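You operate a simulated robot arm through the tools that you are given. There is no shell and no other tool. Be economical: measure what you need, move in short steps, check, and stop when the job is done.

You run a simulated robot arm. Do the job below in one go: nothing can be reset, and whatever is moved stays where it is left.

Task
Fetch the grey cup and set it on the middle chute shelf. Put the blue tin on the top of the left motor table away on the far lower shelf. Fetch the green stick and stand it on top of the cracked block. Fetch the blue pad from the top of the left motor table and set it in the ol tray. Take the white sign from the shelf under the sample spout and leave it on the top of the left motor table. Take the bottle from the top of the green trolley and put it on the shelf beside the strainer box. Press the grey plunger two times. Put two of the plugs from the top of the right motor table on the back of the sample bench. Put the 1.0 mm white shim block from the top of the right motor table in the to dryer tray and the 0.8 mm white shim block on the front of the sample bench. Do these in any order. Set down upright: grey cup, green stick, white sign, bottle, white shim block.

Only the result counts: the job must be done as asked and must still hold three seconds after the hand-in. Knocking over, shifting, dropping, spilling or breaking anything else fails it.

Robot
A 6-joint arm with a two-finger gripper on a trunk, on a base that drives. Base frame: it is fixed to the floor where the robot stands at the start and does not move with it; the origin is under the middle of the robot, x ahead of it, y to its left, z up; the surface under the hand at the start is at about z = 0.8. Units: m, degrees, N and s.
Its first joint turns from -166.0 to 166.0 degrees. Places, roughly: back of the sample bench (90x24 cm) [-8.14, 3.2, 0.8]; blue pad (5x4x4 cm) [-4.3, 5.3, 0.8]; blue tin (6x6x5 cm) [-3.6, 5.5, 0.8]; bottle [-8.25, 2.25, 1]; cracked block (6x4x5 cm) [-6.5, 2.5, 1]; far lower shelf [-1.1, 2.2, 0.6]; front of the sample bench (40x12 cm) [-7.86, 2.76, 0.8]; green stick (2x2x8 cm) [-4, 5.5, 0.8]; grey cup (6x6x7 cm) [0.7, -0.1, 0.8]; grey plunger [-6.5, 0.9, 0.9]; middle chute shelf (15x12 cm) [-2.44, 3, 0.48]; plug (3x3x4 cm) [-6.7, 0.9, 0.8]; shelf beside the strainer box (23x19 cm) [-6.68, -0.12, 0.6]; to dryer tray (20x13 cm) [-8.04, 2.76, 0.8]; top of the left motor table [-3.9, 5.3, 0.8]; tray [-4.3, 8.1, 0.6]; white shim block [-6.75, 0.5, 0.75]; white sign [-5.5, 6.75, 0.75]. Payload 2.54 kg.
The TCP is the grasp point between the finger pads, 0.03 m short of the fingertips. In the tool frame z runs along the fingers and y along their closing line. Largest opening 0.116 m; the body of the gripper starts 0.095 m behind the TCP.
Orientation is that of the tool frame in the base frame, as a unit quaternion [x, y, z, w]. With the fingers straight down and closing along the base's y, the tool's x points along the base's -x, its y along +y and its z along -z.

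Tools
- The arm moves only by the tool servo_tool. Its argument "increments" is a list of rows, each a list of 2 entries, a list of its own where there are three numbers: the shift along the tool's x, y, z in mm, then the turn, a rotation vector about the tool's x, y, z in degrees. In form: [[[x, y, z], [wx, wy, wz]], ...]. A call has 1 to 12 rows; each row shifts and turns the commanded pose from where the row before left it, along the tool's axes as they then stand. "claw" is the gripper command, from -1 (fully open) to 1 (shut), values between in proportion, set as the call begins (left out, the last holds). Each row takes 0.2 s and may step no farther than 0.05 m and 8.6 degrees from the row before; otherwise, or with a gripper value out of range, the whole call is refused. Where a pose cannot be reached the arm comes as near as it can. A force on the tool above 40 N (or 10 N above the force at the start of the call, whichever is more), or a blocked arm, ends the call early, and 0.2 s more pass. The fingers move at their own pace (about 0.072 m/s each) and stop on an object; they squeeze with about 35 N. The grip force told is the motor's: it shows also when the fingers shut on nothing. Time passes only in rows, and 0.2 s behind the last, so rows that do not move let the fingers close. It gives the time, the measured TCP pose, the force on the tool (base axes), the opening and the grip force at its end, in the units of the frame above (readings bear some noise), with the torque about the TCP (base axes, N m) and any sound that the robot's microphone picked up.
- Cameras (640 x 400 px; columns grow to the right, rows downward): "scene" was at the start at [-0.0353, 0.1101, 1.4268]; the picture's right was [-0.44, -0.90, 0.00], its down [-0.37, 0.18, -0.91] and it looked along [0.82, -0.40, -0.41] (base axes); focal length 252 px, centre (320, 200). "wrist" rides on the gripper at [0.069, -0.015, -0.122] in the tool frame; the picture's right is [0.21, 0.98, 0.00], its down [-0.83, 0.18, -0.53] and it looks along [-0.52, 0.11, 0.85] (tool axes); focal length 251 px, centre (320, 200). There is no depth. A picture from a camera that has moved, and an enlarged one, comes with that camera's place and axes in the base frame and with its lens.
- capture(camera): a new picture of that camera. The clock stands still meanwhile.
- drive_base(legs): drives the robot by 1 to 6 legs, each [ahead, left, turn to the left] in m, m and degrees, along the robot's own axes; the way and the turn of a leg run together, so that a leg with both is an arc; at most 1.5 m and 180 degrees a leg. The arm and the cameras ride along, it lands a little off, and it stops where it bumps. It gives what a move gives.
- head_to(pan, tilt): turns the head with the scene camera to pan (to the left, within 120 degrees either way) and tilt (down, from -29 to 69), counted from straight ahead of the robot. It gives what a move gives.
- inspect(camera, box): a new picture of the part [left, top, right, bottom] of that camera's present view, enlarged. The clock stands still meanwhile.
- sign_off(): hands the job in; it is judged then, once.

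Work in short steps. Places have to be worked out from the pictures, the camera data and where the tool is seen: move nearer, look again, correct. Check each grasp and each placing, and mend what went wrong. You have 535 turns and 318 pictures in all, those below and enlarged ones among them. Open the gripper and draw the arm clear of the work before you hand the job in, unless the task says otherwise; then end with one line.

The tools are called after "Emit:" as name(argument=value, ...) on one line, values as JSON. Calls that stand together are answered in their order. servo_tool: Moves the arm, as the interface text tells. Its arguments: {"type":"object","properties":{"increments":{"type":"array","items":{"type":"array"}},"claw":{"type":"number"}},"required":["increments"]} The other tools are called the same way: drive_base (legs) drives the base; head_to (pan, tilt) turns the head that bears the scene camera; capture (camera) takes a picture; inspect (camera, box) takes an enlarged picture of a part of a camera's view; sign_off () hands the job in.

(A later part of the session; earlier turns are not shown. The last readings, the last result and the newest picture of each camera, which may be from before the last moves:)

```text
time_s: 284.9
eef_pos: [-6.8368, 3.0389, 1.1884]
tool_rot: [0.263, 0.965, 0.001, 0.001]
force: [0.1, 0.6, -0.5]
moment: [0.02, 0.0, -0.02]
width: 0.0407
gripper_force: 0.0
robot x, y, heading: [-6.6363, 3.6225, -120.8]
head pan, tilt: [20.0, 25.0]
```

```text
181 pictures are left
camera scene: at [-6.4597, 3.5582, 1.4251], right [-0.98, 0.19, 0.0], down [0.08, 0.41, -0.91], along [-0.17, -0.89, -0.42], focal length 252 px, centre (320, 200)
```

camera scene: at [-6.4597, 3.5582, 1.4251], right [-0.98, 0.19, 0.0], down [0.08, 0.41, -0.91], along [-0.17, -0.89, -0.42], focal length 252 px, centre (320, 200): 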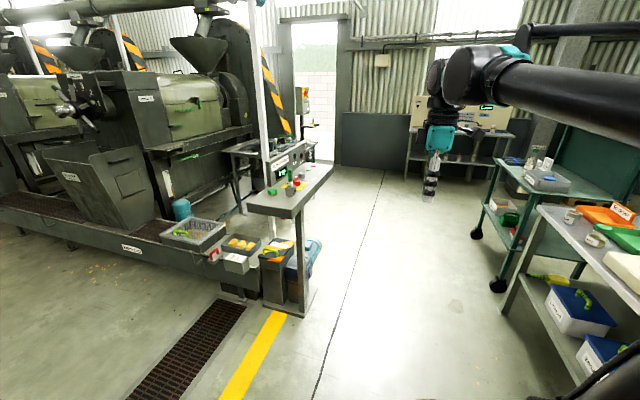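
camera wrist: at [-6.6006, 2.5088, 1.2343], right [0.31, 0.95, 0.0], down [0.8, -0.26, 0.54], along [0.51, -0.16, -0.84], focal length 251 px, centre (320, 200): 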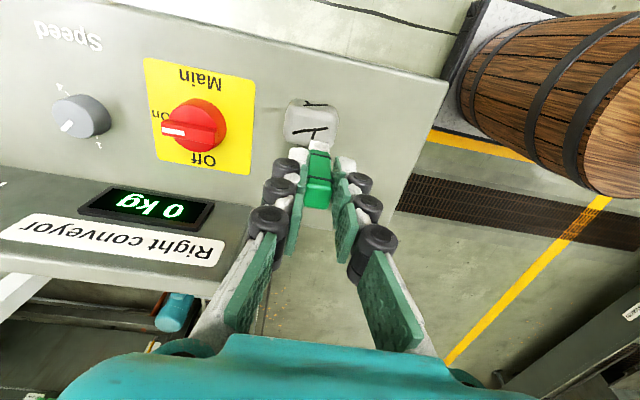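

The corridor between desk and trolley is ~1.1 m. I drive forward 1.45 m through it, with the trolley then on my right.

Emit:
drive_base(legs=[[0.5, -0.06, 0], [0.95, 0, 0]])

Emit:
head_to(pan=-75, tilt=30)

Emit:
capture(camera="scene")

Emit:
head_to(pan=60, tilt=30)

Emit:
capture(camera="scene")

```text
time_s: 292.5
eef_pos: [-7.6407, 1.814, 1.1886]
tool_rot: [0.262, 0.965, 0.0, 0.001]
force: [0.1, -0.4, 0.3]
moment: [0.02, 0.01, -0.02]
width: 0.0406
gripper_force: 0.1
robot x, y, heading: [-7.4383, 2.3978, -120.8]
head pan, tilt: [20.0, 25.0]
```

```text
time_s: 294.2
eef_pos: [-7.641, 1.8142, 1.1874]
tool_rot: [0.261, 0.965, 0.0, 0.001]
force: [0.7, 0.7, -0.6]
moment: [0.0, 0.01, -0.01]
width: 0.0405
gripper_force: 0.0
robot x, y, heading: [-7.4371, 2.3993, -120.9]
head pan, tilt: [-75.0, 30.0]
```

```text
180 pictures are left
camera scene: at [-7.3338, 2.4497, 1.4172], right [0.27, 0.96, 0.0], down [0.48, -0.14, -0.87], along [-0.83, 0.24, -0.5], focal length 252 px, centre (320, 200)
```

scene: 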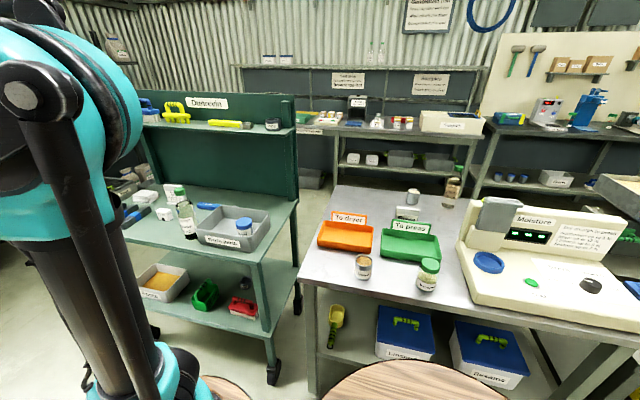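

```text
time_s: 296.4
eef_pos: [-7.6414, 1.8145, 1.1884]
tool_rot: [0.262, 0.965, 0.001, 0.002]
force: [-0.2, -0.6, -0.2]
moment: [0.04, -0.03, 0.01]
width: 0.0405
gripper_force: 0.1
robot x, y, heading: [-7.4398, 2.4013, -120.9]
head pan, tilt: [60.0, 30.0]
```

```text
179 pictures are left
camera scene: at [-7.2028, 2.3461, 1.4172], right [-0.87, -0.49, 0.0], down [-0.24, 0.44, -0.87], along [0.42, -0.76, -0.5], focal length 252 px, centre (320, 200)
```

scene: 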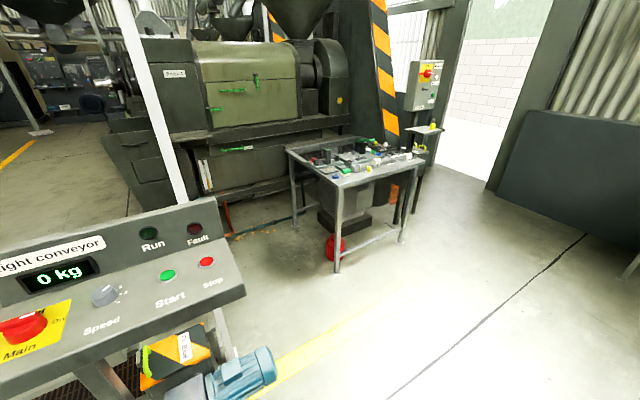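

The trolley is on my right. I zoom in on its top to find the bottle.

Emit:
head_to(pan=-75, tilt=30)

Emit:
inspect(camera="scene", box=[115, 160, 305, 280])

Emit:
inspect(camera="scene", box=[300, 160, 640, 390])

```text
time_s: 298.5
eef_pos: [-7.6415, 1.8155, 1.1887]
tool_rot: [0.261, 0.965, 0.001, 0.002]
force: [-0.2, -0.1, 0.6]
moment: [-0.01, 0.0, -0.02]
width: 0.0402
gripper_force: 0.0
robot x, y, heading: [-7.4424, 2.3981, -121.0]
head pan, tilt: [-75.0, 30.0]
```

```text
3.33 times, centred on (210, 220) of scene
camera zoom: at [-7.3338, 2.4497, 1.4172], right [0.27, 0.96, 0.0], down [0.48, -0.14, -0.87], along [-0.83, 0.24, -0.5], focal length 842 px, centre (687, 133)
```

zoom: 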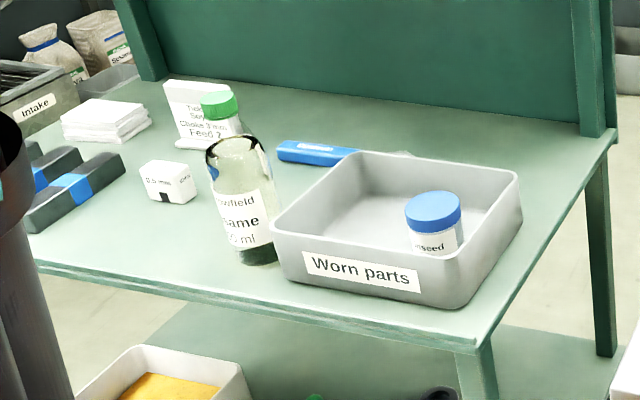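

```text
1.74 times, centred on (470, 275) of scene
camera zoom: at [-7.3338, 2.4497, 1.4172], right [0.27, 0.96, 0.0], down [0.48, -0.14, -0.87], along [-0.83, 0.24, -0.5], focal length 439 px, centre (59, 70)
```

zoom: 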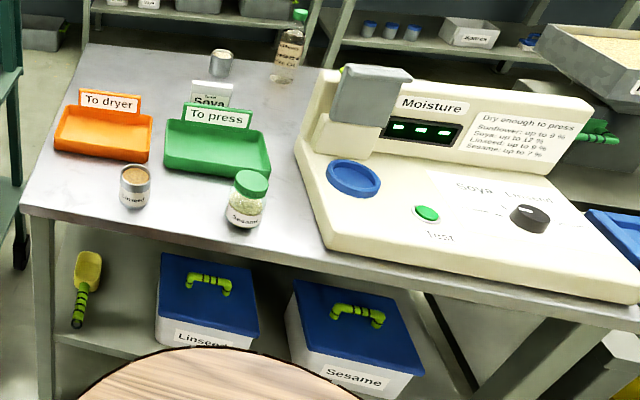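

The bottle (green cap) stands beside the "Worn parts" tray near (-8.2,2.2), cap top ≈1.0. I swing the hand over toward it, staying high.

Emit:
servo_tool(increments=[[[49, -7, 0], [0, 0, 0]], [[49, -7, 0], [0, 0, 0]], [[49, -7, 0], [0, 0, 0]], [[49, -7, 0], [0, 0, 0]], [[49, -7, 0], [0, 0, 0]], [[49, -7, 0], [0, 0, 0]], [[49, -7, 0], [0, 0, 0]], [[49, -7, 0], [0, 0, 0]], [[49, -7, 0], [0, 0, 0]]])

Emit:
capture(camera="wrist")

Emit:
capture(camera="scene")

```text
time_s: 300.5
eef_pos: [-8.0506, 1.9814, 1.1859]
tool_rot: [0.26, 0.966, 0.0, 0.002]
force: [0.3, 0.1, 1.1]
moment: [-0.05, 0.05, -0.03]
width: 0.0405
gripper_force: 0.0
robot x, y, heading: [-7.4374, 2.3998, -120.8]
head pan, tilt: [-75.0, 30.0]
```

```text
176 pictures are left
camera wrist: at [-8.1171, 2.0023, 1.3084], right [0.31, 0.95, 0.0], down [0.8, -0.26, 0.54], along [0.51, -0.16, -0.84], focal length 251 px, centre (320, 200)
```

wrist: 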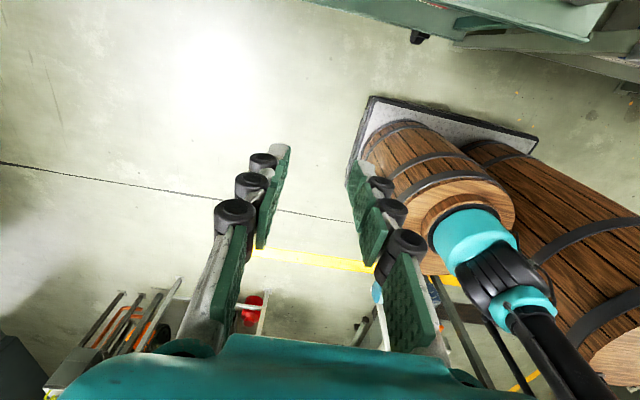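

```text
175 pictures are left
camera scene: at [-7.3334, 2.4499, 1.4171], right [0.27, 0.96, 0.0], down [0.48, -0.14, -0.87], along [-0.83, 0.24, -0.5], focal length 252 px, centre (320, 200)
```

scene: 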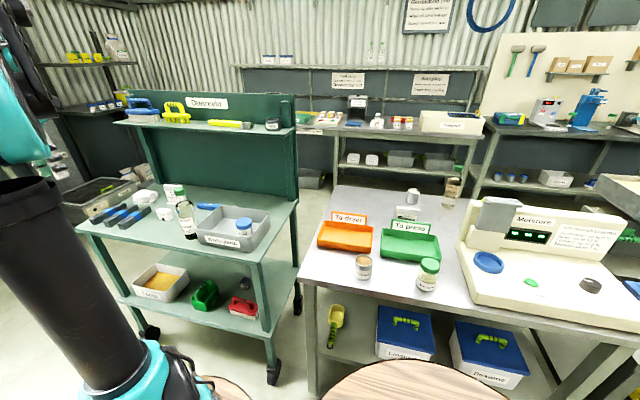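

The trolley is still a bit further. I move on toward (-8.15,2.15) and look again.

Emit:
servo_tool(increments=[[[43, 24, -5], [0, 0, 0]], [[43, 24, -5], [0, 0, 0]], [[43, 24, -5], [0, 0, 0]], [[43, 24, -5], [0, 0, 0]]], claw=-0.3)

Emit:
capture(camera="wrist")

Emit:
inspect(camera="scene", box=[70, 100, 310, 260])

```text
time_s: 301.5
eef_pos: [-8.1509, 2.1494, 1.2072]
tool_rot: [0.26, 0.966, 0.001, 0.001]
force: [-0.3, -0.7, -0.2]
moment: [0.03, 0.03, -0.01]
width: 0.0753
gripper_force: 0.1
robot x, y, heading: [-7.4388, 2.395, -120.8]
head pan, tilt: [-75.0, 30.0]
```

```text
174 pictures are left
camera wrist: at [-8.2173, 2.1699, 1.3287], right [0.31, 0.95, 0.0], down [0.8, -0.26, 0.54], along [0.51, -0.16, -0.84], focal length 251 px, centre (320, 200)
```

wrist: 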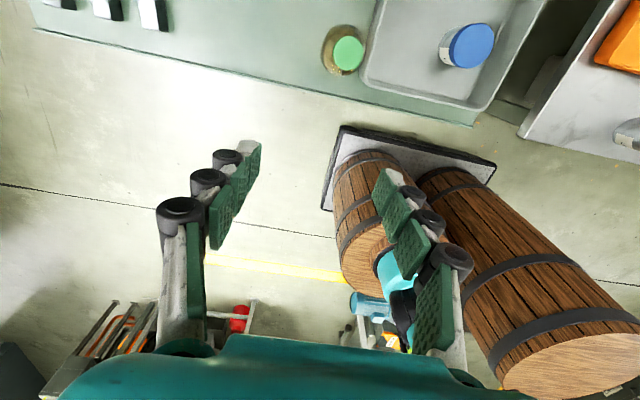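

```text
2.50 times, centred on (190, 180) of scene
camera zoom: at [-7.3336, 2.4496, 1.4172], right [0.27, 0.96, 0.0], down [0.48, -0.14, -0.87], along [-0.83, 0.24, -0.5], focal length 631 px, centre (645, 250)
```

zoom: 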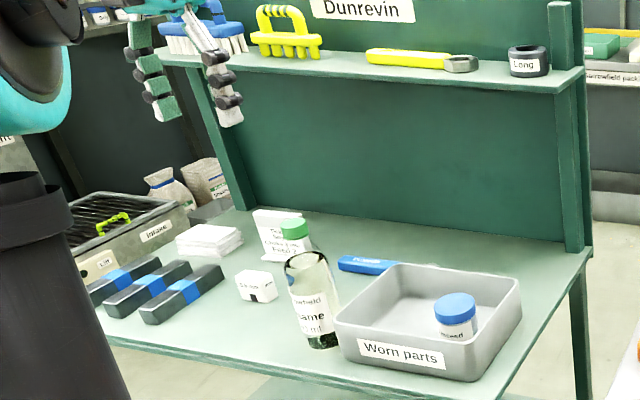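

Cap triangulated at (-8.195,2.199,≈1.0). I move above it, lower partway, and check.

Emit:
servo_tool(increments=[[[32, 11, 0], [0, 0, 0]], [[31, 10, 0], [0, 0, 0]], [[0, 0, 40], [0, 0, 0]], [[0, 0, 40], [0, 0, 0]], [[0, 0, 30], [0, 0, 0]]])

Emit:
capture(camera="wrist")

Emit:
inspect(camera="scene", box=[70, 100, 310, 260])

```text
time_s: 302.7
eef_pos: [-8.1967, 2.2027, 1.0991]
tool_rot: [0.261, 0.965, 0.0, 0.001]
force: [0.6, 0.1, 0.2]
moment: [0.0, 0.01, -0.01]
width: 0.0755
gripper_force: 0.1
robot x, y, heading: [-7.439, 2.3999, -121.0]
head pan, tilt: [-75.0, 30.0]
```

```text
172 pictures are left
camera wrist: at [-8.2645, 2.2235, 1.2205], right [0.31, 0.95, 0.0], down [0.8, -0.26, 0.54], along [0.51, -0.16, -0.84], focal length 251 px, centre (320, 200)
```

wrist: 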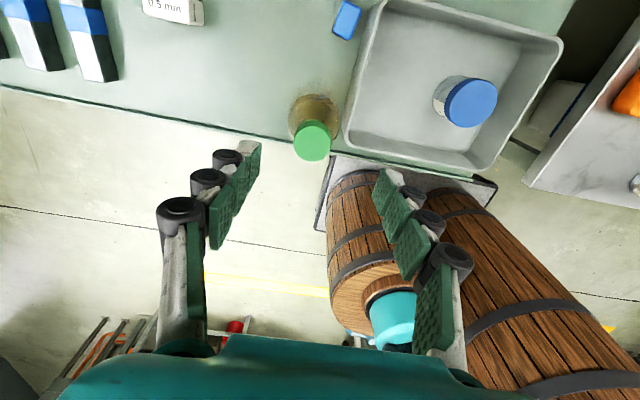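

```text
2.50 times, centred on (190, 180) of scene
camera zoom: at [-7.3339, 2.4499, 1.4172], right [0.27, 0.96, 0.0], down [0.48, -0.14, -0.87], along [-0.83, 0.24, -0.5], focal length 631 px, centre (645, 250)
```

zoom: 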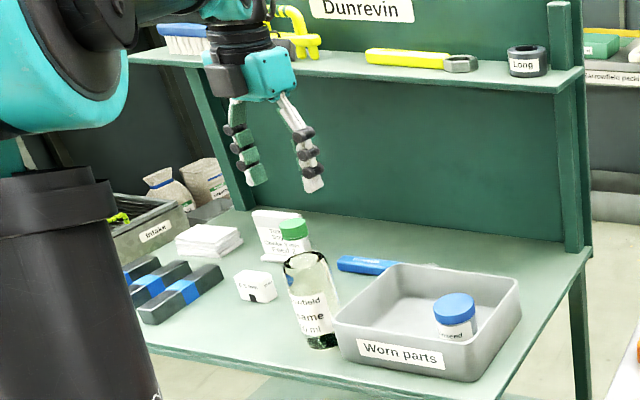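

Centred within 8 mm. I lower to the cap and look before closing.

Emit:
servo_tool(increments=[[[-6, -6, 30], [0, 0, 0]], [[0, 0, 35], [0, 0, 0]], [[0, 0, 20], [0, 0, 0]], [[0, 0, 10], [0, 0, 0]]])

Emit:
capture(camera="wrist")

Emit:
inspect(camera="scene", box=[130, 140, 250, 240])

```text
time_s: 303.7
eef_pos: [-8.1945, 2.1932, 1.0018]
tool_rot: [0.263, 0.965, 0.001, 0.002]
force: [-0.4, -0.5, -0.1]
moment: [0.04, 0.04, 0.02]
width: 0.0754
gripper_force: 0.0
robot x, y, heading: [-7.4358, 2.3982, -120.7]
head pan, tilt: [-75.0, 30.0]
```

```text
170 pictures are left
camera wrist: at [-8.262, 2.2135, 1.1245], right [0.31, 0.95, 0.0], down [0.8, -0.26, 0.54], along [0.51, -0.16, -0.84], focal length 251 px, centre (320, 200)
```

wrist: 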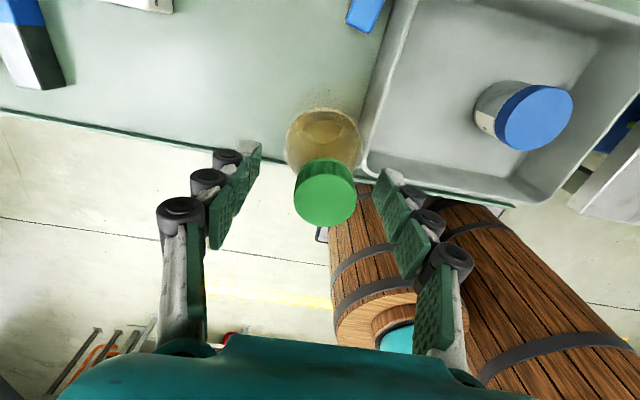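

```text
4.00 times, centred on (190, 190) of scene
camera zoom: at [-7.3339, 2.4499, 1.4172], right [0.27, 0.96, 0.0], down [0.48, -0.14, -0.87], along [-0.83, 0.24, -0.5], focal length 1010 px, centre (840, 240)
```

zoom: 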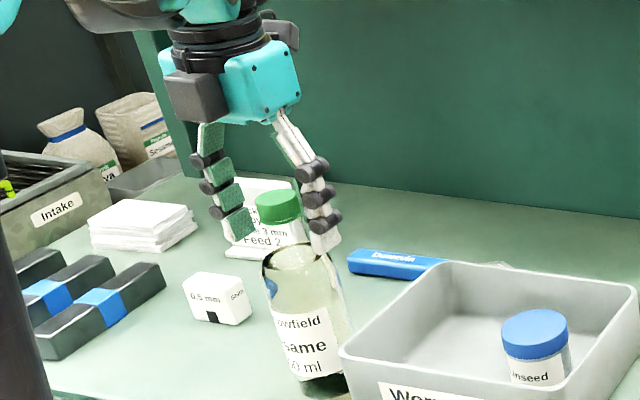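

The fingers straddle the cap well. Closing.

Emit:
servo_tool(increments=[[[0, 0, 0], [0, 0, 0]], [[0, 0, 0], [0, 0, 0]], [[0, 0, 0], [0, 0, 0]], [[0, 0, 0], [0, 0, 0]]], claw=1)

Emit:
servo_tool(increments=[[[0, 0, -20], [0, 0, 0]], [[0, 0, -30], [0, 0, 0]], [[0, 0, -40], [0, 0, 0]]])

Emit:
inspect(camera="scene", box=[110, 100, 290, 240])

```text
time_s: 304.7
eef_pos: [-8.1956, 2.1927, 1.0027]
tool_rot: [0.262, 0.965, 0.001, 0.002]
force: [0.2, 1.7, 5.4]
moment: [-0.04, 0.09, -0.02]
width: 0.0397
gripper_force: 35.0
robot x, y, heading: [-7.44, 2.3998, -120.9]
head pan, tilt: [-75.0, 30.0]
```

```text
time_s: 305.5
eef_pos: [-8.1944, 2.1925, 1.0953]
tool_rot: [0.261, 0.965, 0.001, 0.001]
force: [-0.9, -0.3, -5.6]
moment: [0.01, -0.03, 0.0]
width: 0.03
gripper_force: 34.9
robot x, y, heading: [-7.4404, 2.4001, -120.7]
head pan, tilt: [-75.0, 30.0]
```

```text
2.86 times, centred on (200, 170) of scene
camera zoom: at [-7.3342, 2.4498, 1.4172], right [0.27, 0.96, 0.0], down [0.48, -0.14, -0.87], along [-0.83, 0.24, -0.5], focal length 721 px, centre (663, 286)
```

zoom: 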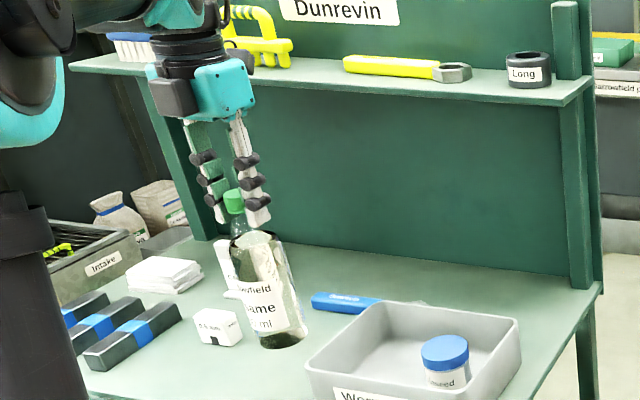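

The bottle is lifted (5.6 N), but slid a little to a narrower grip (3.0 cm). I check the hold closely.

Emit:
inspect(camera="scene", box=[150, 120, 220, 240])

Emit:
capture(camera="wrist")

```text
3.33 times, centred on (185, 180) of scene
camera zoom: at [-7.3342, 2.4498, 1.4172], right [0.27, 0.96, 0.0], down [0.48, -0.14, -0.87], along [-0.83, 0.24, -0.5], focal length 842 px, centre (770, 267)
```

zoom: 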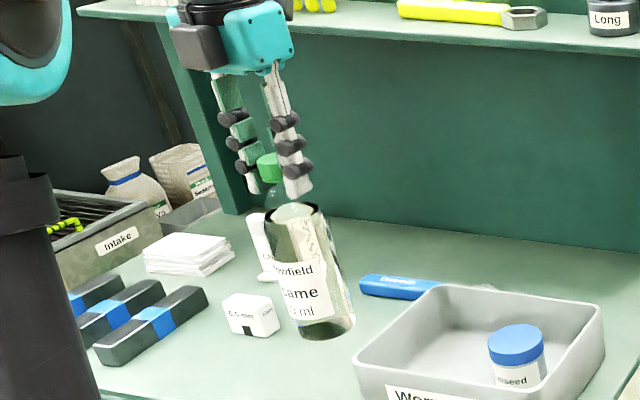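

```text
166 pictures are left
camera wrist: at [-8.2617, 2.2133, 1.2165], right [0.31, 0.95, 0.0], down [0.8, -0.26, 0.54], along [0.51, -0.16, -0.84], focal length 251 px, centre (320, 200)
```

wrist: 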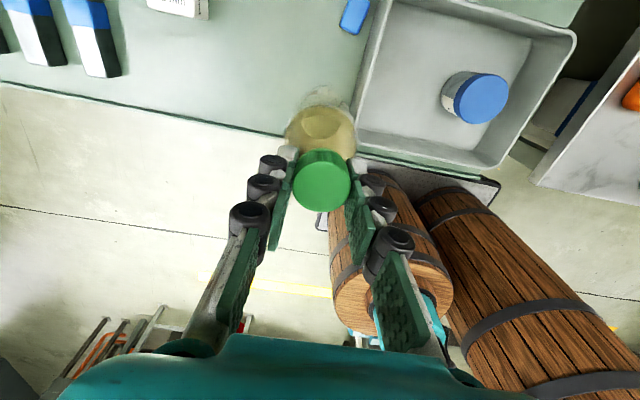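

Cap held on 1.5 cm of pad; acceptable. I lift another 0.1 m and bring the bottle round to the robot's front.

Emit:
servo_tool(increments=[[[0, 0, -35], [0, 0, 0]], [[0, 0, -35], [0, 0, 0]], [[0, 0, -35], [0, 0, 0]], [[-30, -13.6, 0], [0, 0, 0]], [[-30, -13.6, 0], [0, 0, 0]], [[-30, -13.6, 0], [0, 0, 0]], [[-30, -13.6, 0], [0, 0, 0]], [[-30, -13.6, 0], [0, 0, 0]], [[-30, -13.6, 0], [0, 0, 0]], [[-30, -13.6, 0], [0, 0, 0]], [[-30, -13.6, 0], [0, 0, 0]]])

Emit:
servo_tool(increments=[[[-30, -13.6, 0], [0, 0, 0]], [[-30, -13.6, 0], [0, 0, 0]], [[-30, -13.6, 0], [0, 0, 0]], [[-30, -13.6, 0], [0, 0, 0]], [[-30, -13.6, 0], [0, 0, 0]]])

Emit:
head_to(pan=50, tilt=25)

Emit:
capture(camera="scene")

Emit:
inspect(camera="scene", box=[300, 90, 520, 260])

```text
time_s: 307.9
eef_pos: [-8.0432, 1.9785, 1.197]
tool_rot: [0.263, 0.965, 0.001, 0.001]
force: [-0.7, 0.4, -4.8]
moment: [0.0, -0.06, 0.0]
width: 0.03
gripper_force: 35.2
robot x, y, heading: [-7.438, 2.3997, -120.6]
head pan, tilt: [-75.0, 30.0]
```

```text
time_s: 309.1
eef_pos: [-7.9468, 1.8455, 1.199]
tool_rot: [0.261, 0.965, 0.001, 0.001]
force: [0.3, -0.7, -5.3]
moment: [-0.07, -0.02, 0.01]
width: 0.03
gripper_force: 34.7
robot x, y, heading: [-7.4369, 2.3998, -120.8]
head pan, tilt: [-75.0, 30.0]
```

```text
time_s: 311.2
eef_pos: [-7.9475, 1.8453, 1.1977]
tool_rot: [0.262, 0.965, 0.001, 0.001]
force: [-0.4, -0.9, -4.6]
moment: [-0.02, -0.03, -0.03]
width: 0.0301
gripper_force: 34.9
robot x, y, heading: [-7.4413, 2.4004, -120.7]
head pan, tilt: [50.0, 25.0]
```

```text
165 pictures are left
camera scene: at [-7.2168, 2.338, 1.4252], right [-0.94, -0.33, 0.0], down [-0.14, 0.4, -0.91], along [0.3, -0.86, -0.42], focal length 252 px, centre (320, 200)
```

scene: 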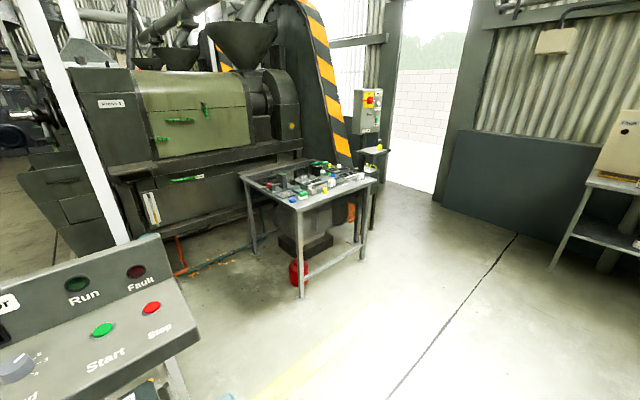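

```text
2.35 times, centred on (410, 175) of scene
camera zoom: at [-7.2168, 2.338, 1.4252], right [-0.94, -0.33, 0.0], down [-0.14, 0.4, -0.91], along [0.3, -0.86, -0.42], focal length 594 px, centre (108, 259)
```

zoom: 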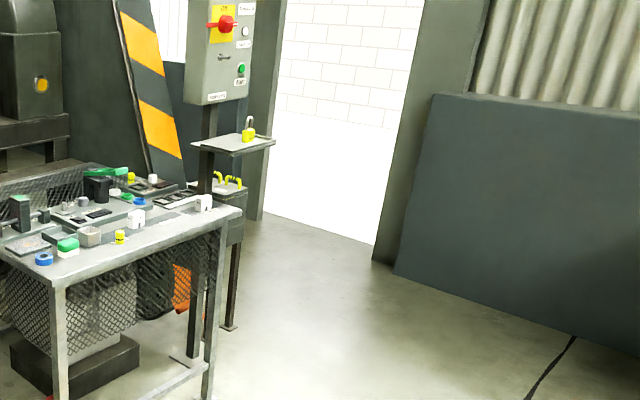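

The shelf lies beyond the right motor table, by the switch post. I drive past the table's end and turn to face it.

Emit:
drive_base(legs=[[0.9, 0.25, 0], [0.85, 0.15, 0], [0, 0, 45], [0, 0, 45]])

Emit:
head_to(pan=20, tilt=30)

Emit:
capture(camera="scene")

```text
time_s: 324.3
eef_pos: [-7.4053, 0.2146, 1.1991]
tool_rot: [-0.509, 0.861, 0.001, 0.0]
force: [-0.8, -0.4, -4.5]
moment: [0.01, 0.01, 0.01]
width: 0.0298
gripper_force: 34.7
robot x, y, heading: [-7.9704, 0.7073, -29.5]
head pan, tilt: [50.0, 25.0]
```

```text
time_s: 325.2
eef_pos: [-7.4063, 0.2155, 1.1977]
tool_rot: [-0.509, 0.86, 0.001, 0.0]
force: [0.1, 0.0, -4.7]
moment: [0.03, 0.0, -0.03]
width: 0.0296
gripper_force: 35.1
robot x, y, heading: [-7.974, 0.7109, -29.3]
head pan, tilt: [20.0, 30.0]
```

```text
163 pictures are left
camera scene: at [-7.9125, 0.8835, 1.4172], right [-0.16, -0.99, 0.0], down [-0.49, 0.08, -0.87], along [0.85, -0.14, -0.5], focal length 252 px, centre (320, 200)
```

scene: 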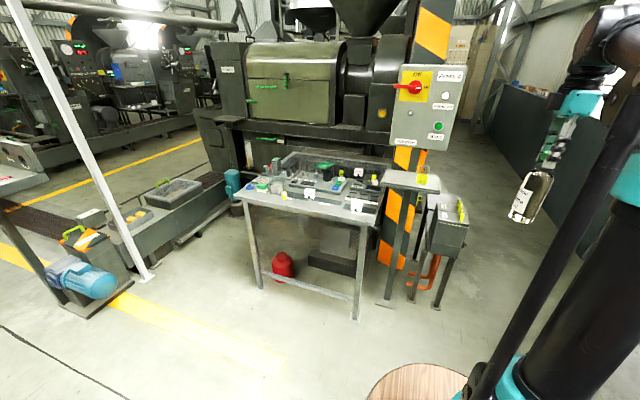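

Emit:
inspect(camera="scene", box=[360, 120, 540, 320])

Emit:
inspect(camera="scene", box=[220, 130, 400, 250])

```text
2.00 times, centred on (450, 220) of scene
camera zoom: at [-7.9125, 0.8835, 1.4172], right [-0.16, -0.99, 0.0], down [-0.49, 0.08, -0.87], along [0.85, -0.14, -0.5], focal length 505 px, centre (60, 160)
```

zoom: 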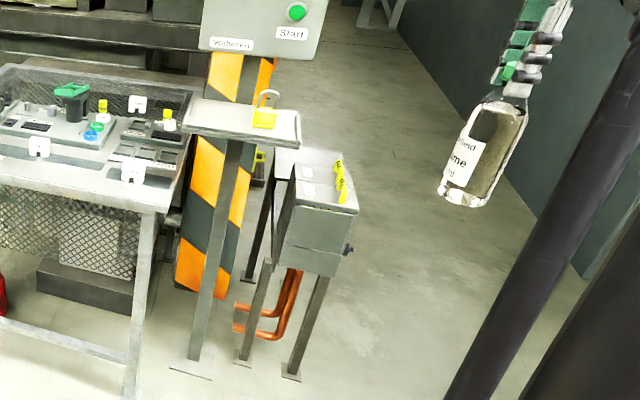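

```text
3.33 times, centred on (310, 190) of scene
camera zoom: at [-7.9125, 0.8835, 1.4172], right [-0.16, -0.99, 0.0], down [-0.49, 0.08, -0.87], along [0.85, -0.14, -0.5], focal length 842 px, centre (353, 233)
```

zoom: 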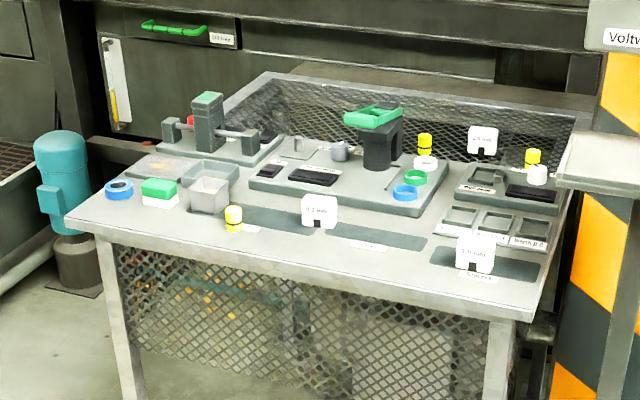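

The shelf must be just behind the strainer box (grey box with yellow handles). I shift right and look from a better angle.

Emit:
drive_base(legs=[[0, -0.65, 0], [0.45, 0, 0]])

Emit:
head_to(pan=30, tilt=35)

Emit:
capture(camera="scene")

```text
time_s: 328.3
eef_pos: [-7.6754, -0.2651, 1.1979]
tool_rot: [-0.475, 0.88, 0.0, -0.001]
force: [0.2, 0.7, -5.6]
moment: [-0.01, 0.02, 0.0]
width: 0.0299
gripper_force: 34.6
robot x, y, heading: [-8.2029, 0.2705, -33.9]
head pan, tilt: [20.0, 30.0]
stopped in leg 1: the robot was blocked; the commanded pose is now the measured one
```

```text
time_s: 329.1
eef_pos: [-7.6759, -0.2668, 1.1978]
tool_rot: [-0.476, 0.88, 0.002, 0.001]
force: [-0.2, -0.4, -5.4]
moment: [0.0, -0.03, 0.0]
width: 0.0299
gripper_force: 34.7
robot x, y, heading: [-8.2056, 0.2691, -34.0]
head pan, tilt: [30.0, 35.0]
```

```text
160 pictures are left
camera scene: at [-8.1291, 0.4555, 1.4094], right [-0.07, -1.0, 0.0], down [-0.57, 0.04, -0.82], along [0.82, -0.05, -0.57], focal length 252 px, centre (320, 200)
```

scene: 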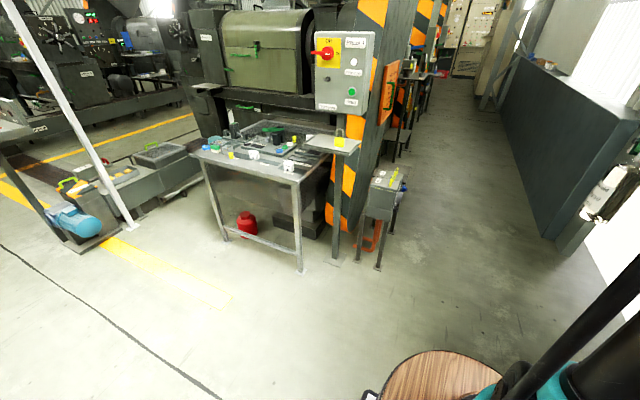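

Blocked by something at my right/rear; I check what, and zoom on the shelf area.

Emit:
inspect(camera="scene", box=[330, 40, 470, 270])

Emit:
head_to(pan=-90, tilt=45)

Emit:
capture(camera="scene")

```text
1.74 times, centred on (400, 155) of scene
camera zoom: at [-8.1291, 0.4555, 1.4094], right [-0.07, -1.0, 0.0], down [-0.57, 0.04, -0.82], along [0.82, -0.05, -0.57], focal length 439 px, centre (181, 278)
```

zoom: 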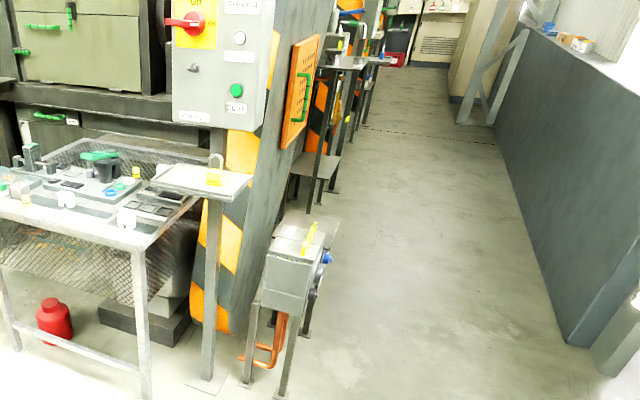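

```text
time_s: 331.1
eef_pos: [-7.6755, -0.2663, 1.1977]
tool_rot: [-0.476, 0.88, 0.002, 0.0]
force: [0.3, -0.2, -4.6]
moment: [0.04, 0.01, 0.02]
width: 0.0299
gripper_force: 35.4
robot x, y, heading: [-8.2032, 0.2688, -34.0]
head pan, tilt: [-90.0, 45.0]
```

```text
158 pictures are left
camera scene: at [-8.2621, 0.3937, 1.3946], right [-0.83, 0.56, 0.0], down [0.39, 0.59, -0.71], along [-0.39, -0.59, -0.71], focal length 252 px, centre (320, 200)
```

scene: 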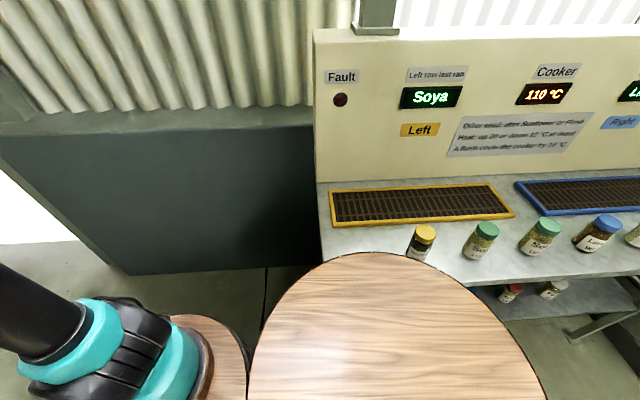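

The rear barrel touched a control bench (jars still standing). I move forward away from it, into the corridor between strainer box and wall panel.

Emit:
drive_base(legs=[[0.3, 0, 0], [0.5, -0.15, 3]])

Emit:
head_to(pan=40, tilt=40)

Emit:
capture(camera="scene")

Emit:
capture(camera="wrist")

```text
time_s: 335.8
eef_pos: [-7.0458, -0.8005, 1.1985]
tool_rot: [-0.5, 0.866, 0.001, 0.0]
force: [0.1, -0.2, -4.9]
moment: [0.02, 0.0, -0.03]
width: 0.0299
gripper_force: 35.3
robot x, y, heading: [-7.6046, -0.2974, -30.4]
head pan, tilt: [-90.0, 45.0]
```

```text
time_s: 337.9
eef_pos: [-7.0466, -0.7998, 1.1985]
tool_rot: [-0.5, 0.866, 0.001, 0.001]
force: [-0.3, 0.2, -4.4]
moment: [0.01, -0.01, -0.03]
width: 0.0298
gripper_force: 35.2
robot x, y, heading: [-7.602, -0.2914, -30.3]
head pan, tilt: [40.0, 40.0]
```

```text
157 pictures are left
camera scene: at [-7.5435, -0.0906, 1.4018], right [0.16, -0.99, 0.0], down [-0.63, -0.11, -0.77], along [0.76, 0.13, -0.64], focal length 252 px, centre (320, 200)
```

scene: 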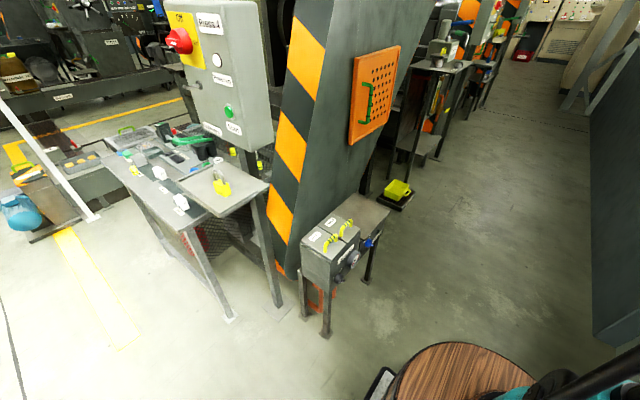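

```text
156 pictures are left
camera wrist: at [-7.0665, -0.8683, 1.3203], right [-0.95, 0.3, 0.0], down [0.26, 0.81, 0.54], along [0.16, 0.51, -0.84], focal length 251 px, centre (320, 200)
```

wrist: 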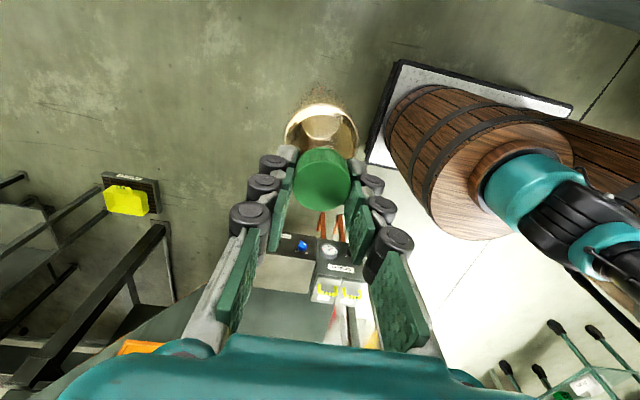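

Emit:
inspect(camera="scene", box=[280, 170, 420, 280])

```text
3.64 times, centred on (350, 225) of scene
camera zoom: at [-7.5435, -0.0906, 1.4018], right [0.16, -0.99, 0.0], down [-0.63, -0.11, -0.77], along [0.76, 0.13, -0.64], focal length 918 px, centre (211, 109)
```

zoom: 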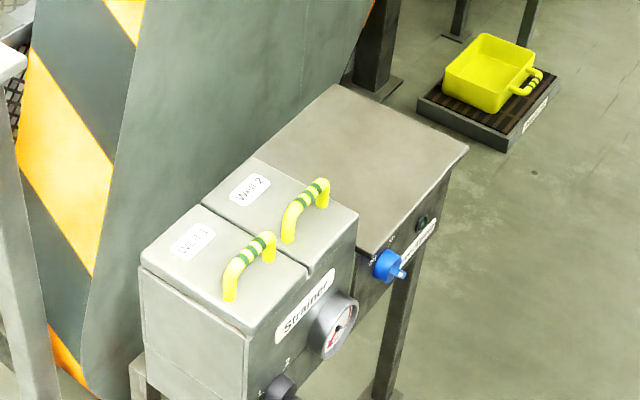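

The shelf top (z≈0.6) spans around centre (-6.655,-0.13). I bring the bottle across toward (-6.68,-0.136), staying high.

Emit:
servo_tool(increments=[[[-40, 0, 0], [0, 0, 0]], [[-45, 0, 0], [0, 0, 0]], [[-45, 0, 0], [0, 0, 0]], [[-45, 0, 0], [0, 0, 0]], [[-45, 0, 0], [0, 0, 0]], [[-45, 1, 0], [0, 0, 0]], [[-45, 1, 0], [0, 0, 0]], [[-45, 1, 0], [0, 0, 0]], [[-45, 1, 0], [0, 0, 0]], [[-45, 2, 0], [0, 0, 0]], [[-45, 2, 0], [0, 0, 0]], [[-45, 2, 0], [0, 0, 0]]])

Emit:
capture(camera="scene")

Emit:
capture(camera="wrist")

```text
time_s: 340.5
eef_pos: [-6.7892, -0.3353, 1.2003]
tool_rot: [-0.499, 0.867, 0.0, -0.001]
force: [-0.9, -1.1, -4.5]
moment: [0.03, -0.05, 0.02]
width: 0.0297
gripper_force: 34.7
robot x, y, heading: [-7.5999, -0.2953, -30.6]
head pan, tilt: [40.0, 40.0]
```

```text
154 pictures are left
camera scene: at [-7.5436, -0.0908, 1.4019], right [0.16, -0.99, 0.0], down [-0.63, -0.11, -0.77], along [0.76, 0.13, -0.64], focal length 252 px, centre (320, 200)
```

scene: 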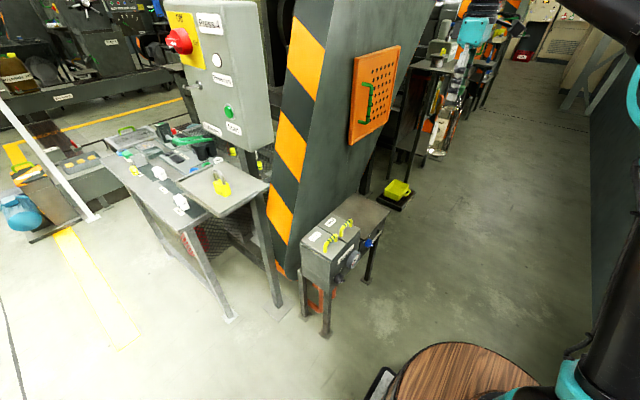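

```text
153 pictures are left
camera wrist: at [-6.8087, -0.4028, 1.3217], right [-0.95, 0.3, 0.0], down [0.26, 0.8, 0.53], along [0.16, 0.51, -0.84], focal length 251 px, centre (320, 200)
```

wrist: 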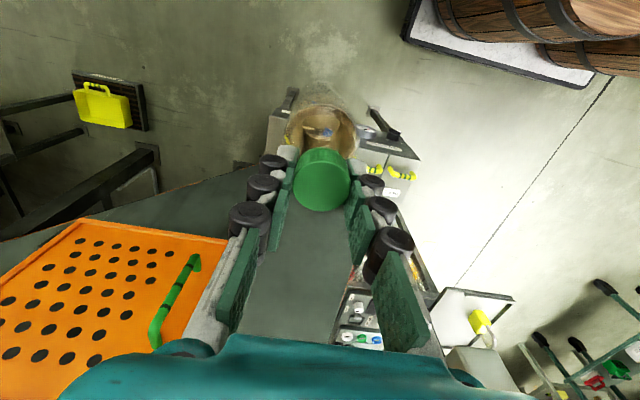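

There's an orange guard door with a handle close by, so I choose e1 4.86 / e2 -4.11 → (-6.712,-0.135). I go there at height and check.

Emit:
servo_tool(increments=[[[-42, 7, 0], [0, 0, 0]], [[-42, 7, 0], [0, 0, 0]], [[-42, 7, 0], [0, 0, 0]], [[-42, 7, 0], [0, 0, 0]], [[-44, 6, 0], [0, 0, 0]]])

Emit:
capture(camera="scene")

Emit:
capture(camera="wrist")

```text
time_s: 341.7
eef_pos: [-6.721, -0.1501, 1.1911]
tool_rot: [-0.5, 0.866, 0.001, -0.001]
force: [-0.5, 0.9, -5.4]
moment: [0.0, -0.03, 0.02]
width: 0.0299
gripper_force: 35.0
out of reach, approached as far as the arm can: row 5
robot x, y, heading: [-7.604, -0.2952, -30.7]
head pan, tilt: [40.0, 40.0]
```

```text
152 pictures are left
camera scene: at [-7.5433, -0.0902, 1.4017], right [0.16, -0.99, 0.0], down [-0.63, -0.11, -0.77], along [0.76, 0.13, -0.64], focal length 252 px, centre (320, 200)
```

scene: 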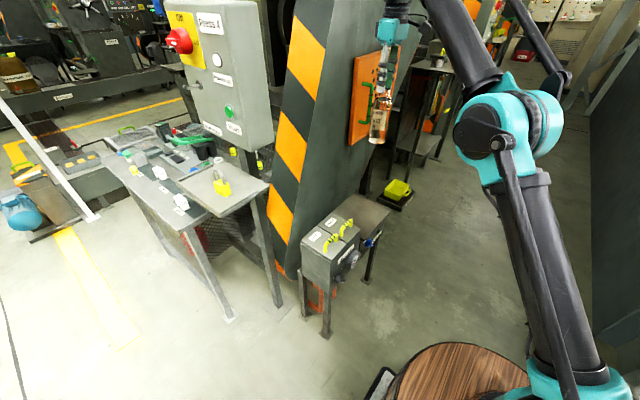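

```text
151 pictures are left
camera wrist: at [-6.7421, -0.2185, 1.3129], right [-0.95, 0.3, 0.0], down [0.26, 0.81, 0.53], along [0.16, 0.51, -0.85], focal length 251 px, centre (320, 200)
```

wrist: 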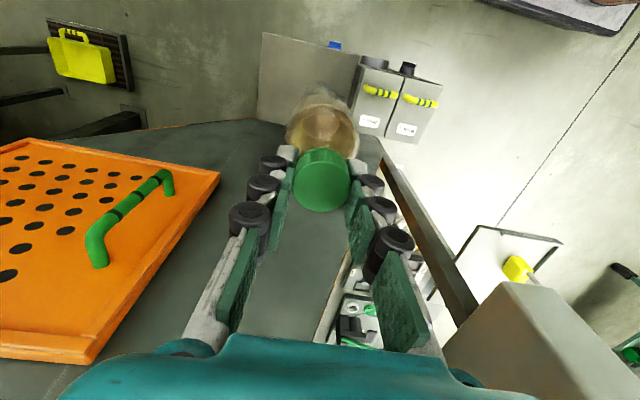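

Directly below lies the shelf, clear of door handle and strainer lids. I lower in steps.

Emit:
servo_tool(increments=[[[0, 0, 40], [0, 0, 0]], [[0, 0, 40], [0, 0, 0]], [[0, 0, 40], [0, 0, 0]], [[0, 0, 40], [0, 0, 0]], [[0, 0, 40], [0, 0, 0]], [[0, 0, 40], [0, 0, 0]]])

Emit:
capture(camera="scene")

Emit:
capture(camera="wrist")

```text
time_s: 343.1
eef_pos: [-6.7261, -0.1519, 0.9568]
tool_rot: [-0.5, 0.866, 0.001, -0.001]
force: [-0.2, -0.8, -4.9]
moment: [0.04, -0.02, -0.04]
width: 0.0297
gripper_force: 35.1
robot x, y, heading: [-7.5988, -0.2937, -30.5]
head pan, tilt: [40.0, 40.0]
```

```text
150 pictures are left
camera scene: at [-7.5436, -0.0903, 1.4018], right [0.16, -0.99, 0.0], down [-0.63, -0.11, -0.77], along [0.76, 0.13, -0.64], focal length 252 px, centre (320, 200)
```

scene: 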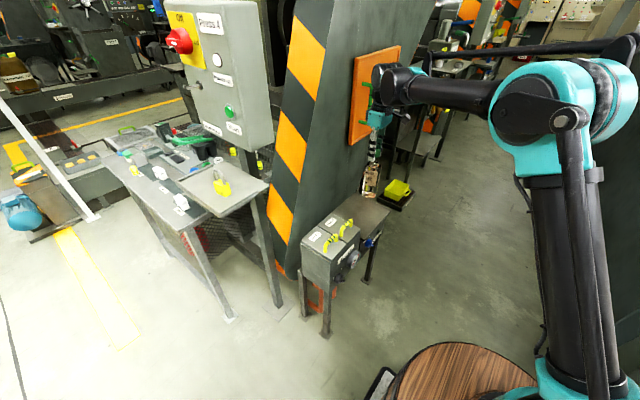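

```text
149 pictures are left
camera wrist: at [-6.7454, -0.2209, 1.0788], right [-0.95, 0.3, 0.0], down [0.26, 0.81, 0.53], along [0.16, 0.51, -0.84], focal length 251 px, centre (320, 200)
```

wrist: 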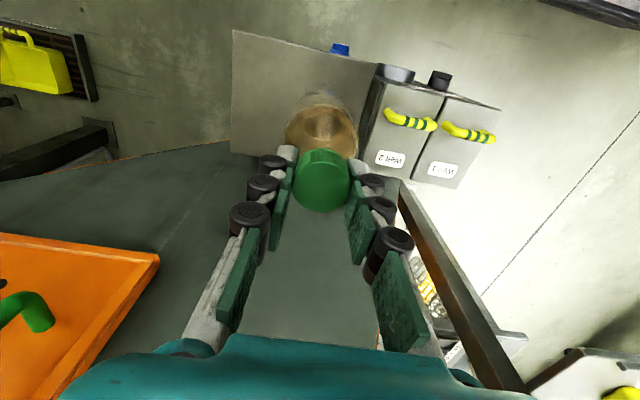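

Good alignment. Continue down with finer steps near contact.

Emit:
servo_tool(increments=[[[0, 0, 40], [0, 0, 0]], [[0, 0, 40], [0, 0, 0]], [[0, 0, 25], [0, 0, 0]], [[0, 0, 10], [0, 0, 0]]])

Emit:
inspect(camera="scene", box=[290, 110, 430, 280])

```text
time_s: 344.1
eef_pos: [-6.724, -0.155, 0.8427]
tool_rot: [-0.499, 0.867, 0.001, 0.0]
force: [0.4, 0.0, -4.6]
moment: [0.0, 0.0, -0.02]
width: 0.0298
gripper_force: 35.3
robot x, y, heading: [-7.6005, -0.2972, -30.6]
head pan, tilt: [40.0, 40.0]
```

```text
2.35 times, centred on (360, 195) of scene
camera zoom: at [-7.5434, -0.0903, 1.4018], right [0.16, -0.99, 0.0], down [-0.63, -0.11, -0.77], along [0.76, 0.13, -0.64], focal length 594 px, centre (226, 212)
```

zoom: 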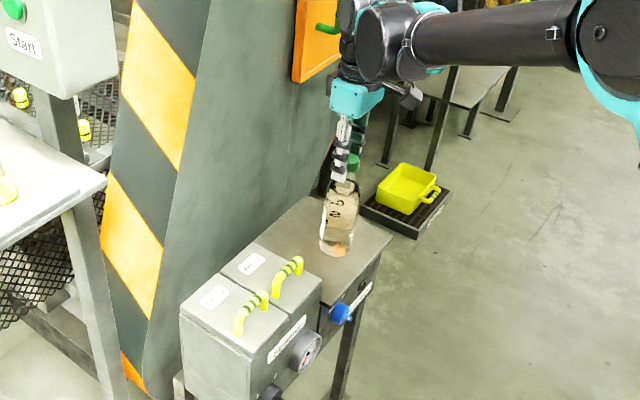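

Emit:
servo_tool(increments=[[[0, 0, 8], [0, 0, 0]], [[0, 0, 6], [0, 0, 0]], [[0, 0, 5], [0, 0, 0]], [[0, 0, 4], [0, 0, 0]], [[0, 0, 4], [0, 0, 0]], [[0, 0, 3], [0, 0, 0]]])

Emit:
inspect(camera="scene", box=[330, 140, 410, 240])

```text
time_s: 345.5
eef_pos: [-6.7241, -0.1539, 0.8107]
tool_rot: [-0.501, 0.866, 0.0, -0.001]
force: [0.4, -0.3, -4.4]
moment: [0.02, 0.0, -0.03]
width: 0.03
gripper_force: 35.3
robot x, y, heading: [-7.6037, -0.2938, -30.8]
head pan, tilt: [40.0, 40.0]
```

```text
4.00 times, centred on (370, 190) of scene
camera zoom: at [-7.5434, -0.0903, 1.4018], right [0.16, -0.99, 0.0], down [-0.63, -0.11, -0.77], along [0.76, 0.13, -0.64], focal length 1010 px, centre (120, 240)
```

zoom: 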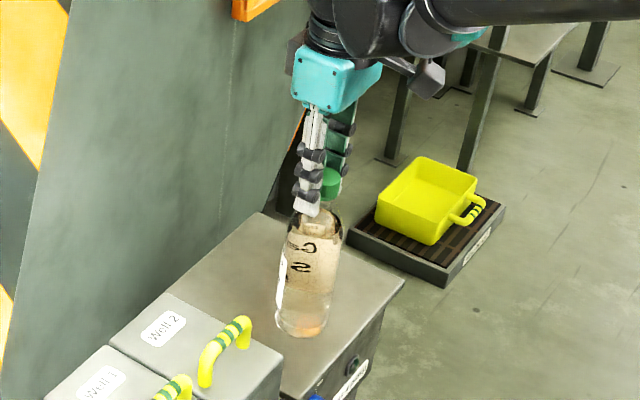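

Still airborne and about 2 cm from the right edge; I shift 15 mm inward and continue lowering.

Emit:
servo_tool(increments=[[[-15, -5, 0], [0, 0, 0]], [[0, 0, 4], [0, 0, 0]], [[0, 0, 4], [0, 0, 0]], [[0, 0, 3], [0, 0, 0]], [[0, 0, 3], [0, 0, 0]], [[0, 0, 3], [0, 0, 0]]])

```text
time_s: 346.9
eef_pos: [-6.7122, -0.1428, 0.7973]
tool_rot: [-0.5, 0.866, 0.001, 0.0]
force: [2.8, 1.0, 25.3]
moment: [-0.51, 0.0, 0.07]
width: 0.0298
gripper_force: 34.7
robot x, y, heading: [-7.5993, -0.2942, -30.8]
head pan, tilt: [40.0, 40.0]
```

Contact. I ease up slightly, check, and release.

Emit:
servo_tool(increments=[[[0, 0, -1.5], [0, 0, 0]], [[0, 0, 0], [0, 0, 0]]])

Emit:
inspect(camera="scene", box=[330, 140, 410, 240])

```text
time_s: 347.5
eef_pos: [-6.7125, -0.1429, 0.7951]
tool_rot: [-0.5, 0.866, 0.002, 0.001]
force: [2.4, 5.4, 18.4]
moment: [0.29, -0.32, 0.02]
width: 0.0298
gripper_force: 35.0
robot x, y, heading: [-7.6042, -0.2958, -30.5]
head pan, tilt: [40.0, 40.0]
```

```text
4.00 times, centred on (370, 190) of scene
camera zoom: at [-7.5442, -0.0903, 1.4018], right [0.16, -0.99, 0.0], down [-0.63, -0.11, -0.77], along [0.76, 0.13, -0.64], focal length 1010 px, centre (120, 240)
```

zoom: 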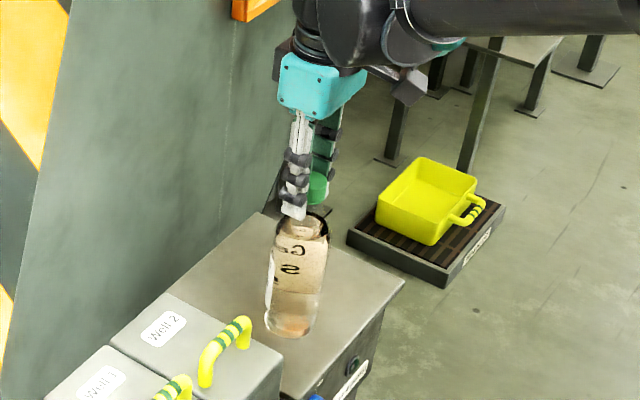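

Emit:
servo_tool(increments=[[[0, 0, -1], [0, 0, 0]], [[0, 0, 0], [0, 0, 0]], [[0, 0, 0], [0, 0, 0]], [[0, 0, 0], [0, 0, 0]]], claw=0.0)

Emit:
servo_tool(increments=[[[0, 0, -20], [0, 0, 0]], [[0, 0, -30], [0, 0, 0]], [[0, 0, -40], [0, 0, 0]], [[0, 0, -40], [0, 0, 0]], [[0, 0, -40], [0, 0, 0]]])

Emit:
inspect(camera="scene", box=[290, 110, 430, 280])

```text
time_s: 348.5
eef_pos: [-6.7136, -0.1436, 0.7969]
tool_rot: [-0.5, 0.866, 0.0, 0.0]
force: [-0.4, 0.0, -0.4]
moment: [0.01, 0.0, -0.02]
width: 0.0579
gripper_force: 0.0
robot x, y, heading: [-7.6021, -0.2968, -30.7]
head pan, tilt: [40.0, 40.0]
```

```text
time_s: 349.7
eef_pos: [-6.7107, -0.1431, 0.9664]
tool_rot: [-0.5, 0.866, 0.0, -0.001]
force: [0.5, -0.2, -0.1]
moment: [0.02, 0.03, 0.0]
width: 0.0581
gripper_force: 0.1
robot x, y, heading: [-7.5989, -0.2929, -30.3]
head pan, tilt: [40.0, 40.0]
```

```text
2.35 times, centred on (360, 195) of scene
camera zoom: at [-7.5434, -0.0903, 1.4018], right [0.16, -0.99, 0.0], down [-0.63, -0.11, -0.77], along [0.76, 0.13, -0.64], focal length 594 px, centre (226, 212)
```

zoom: 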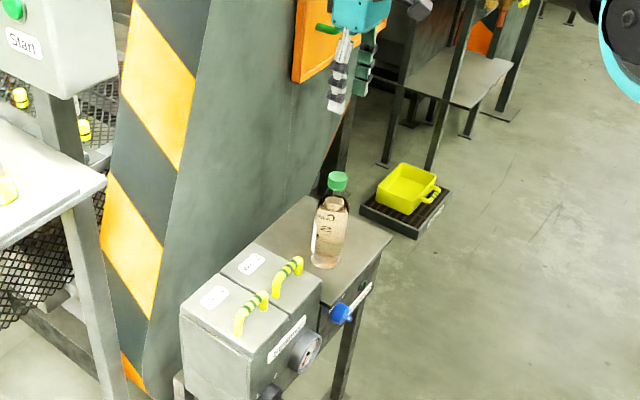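

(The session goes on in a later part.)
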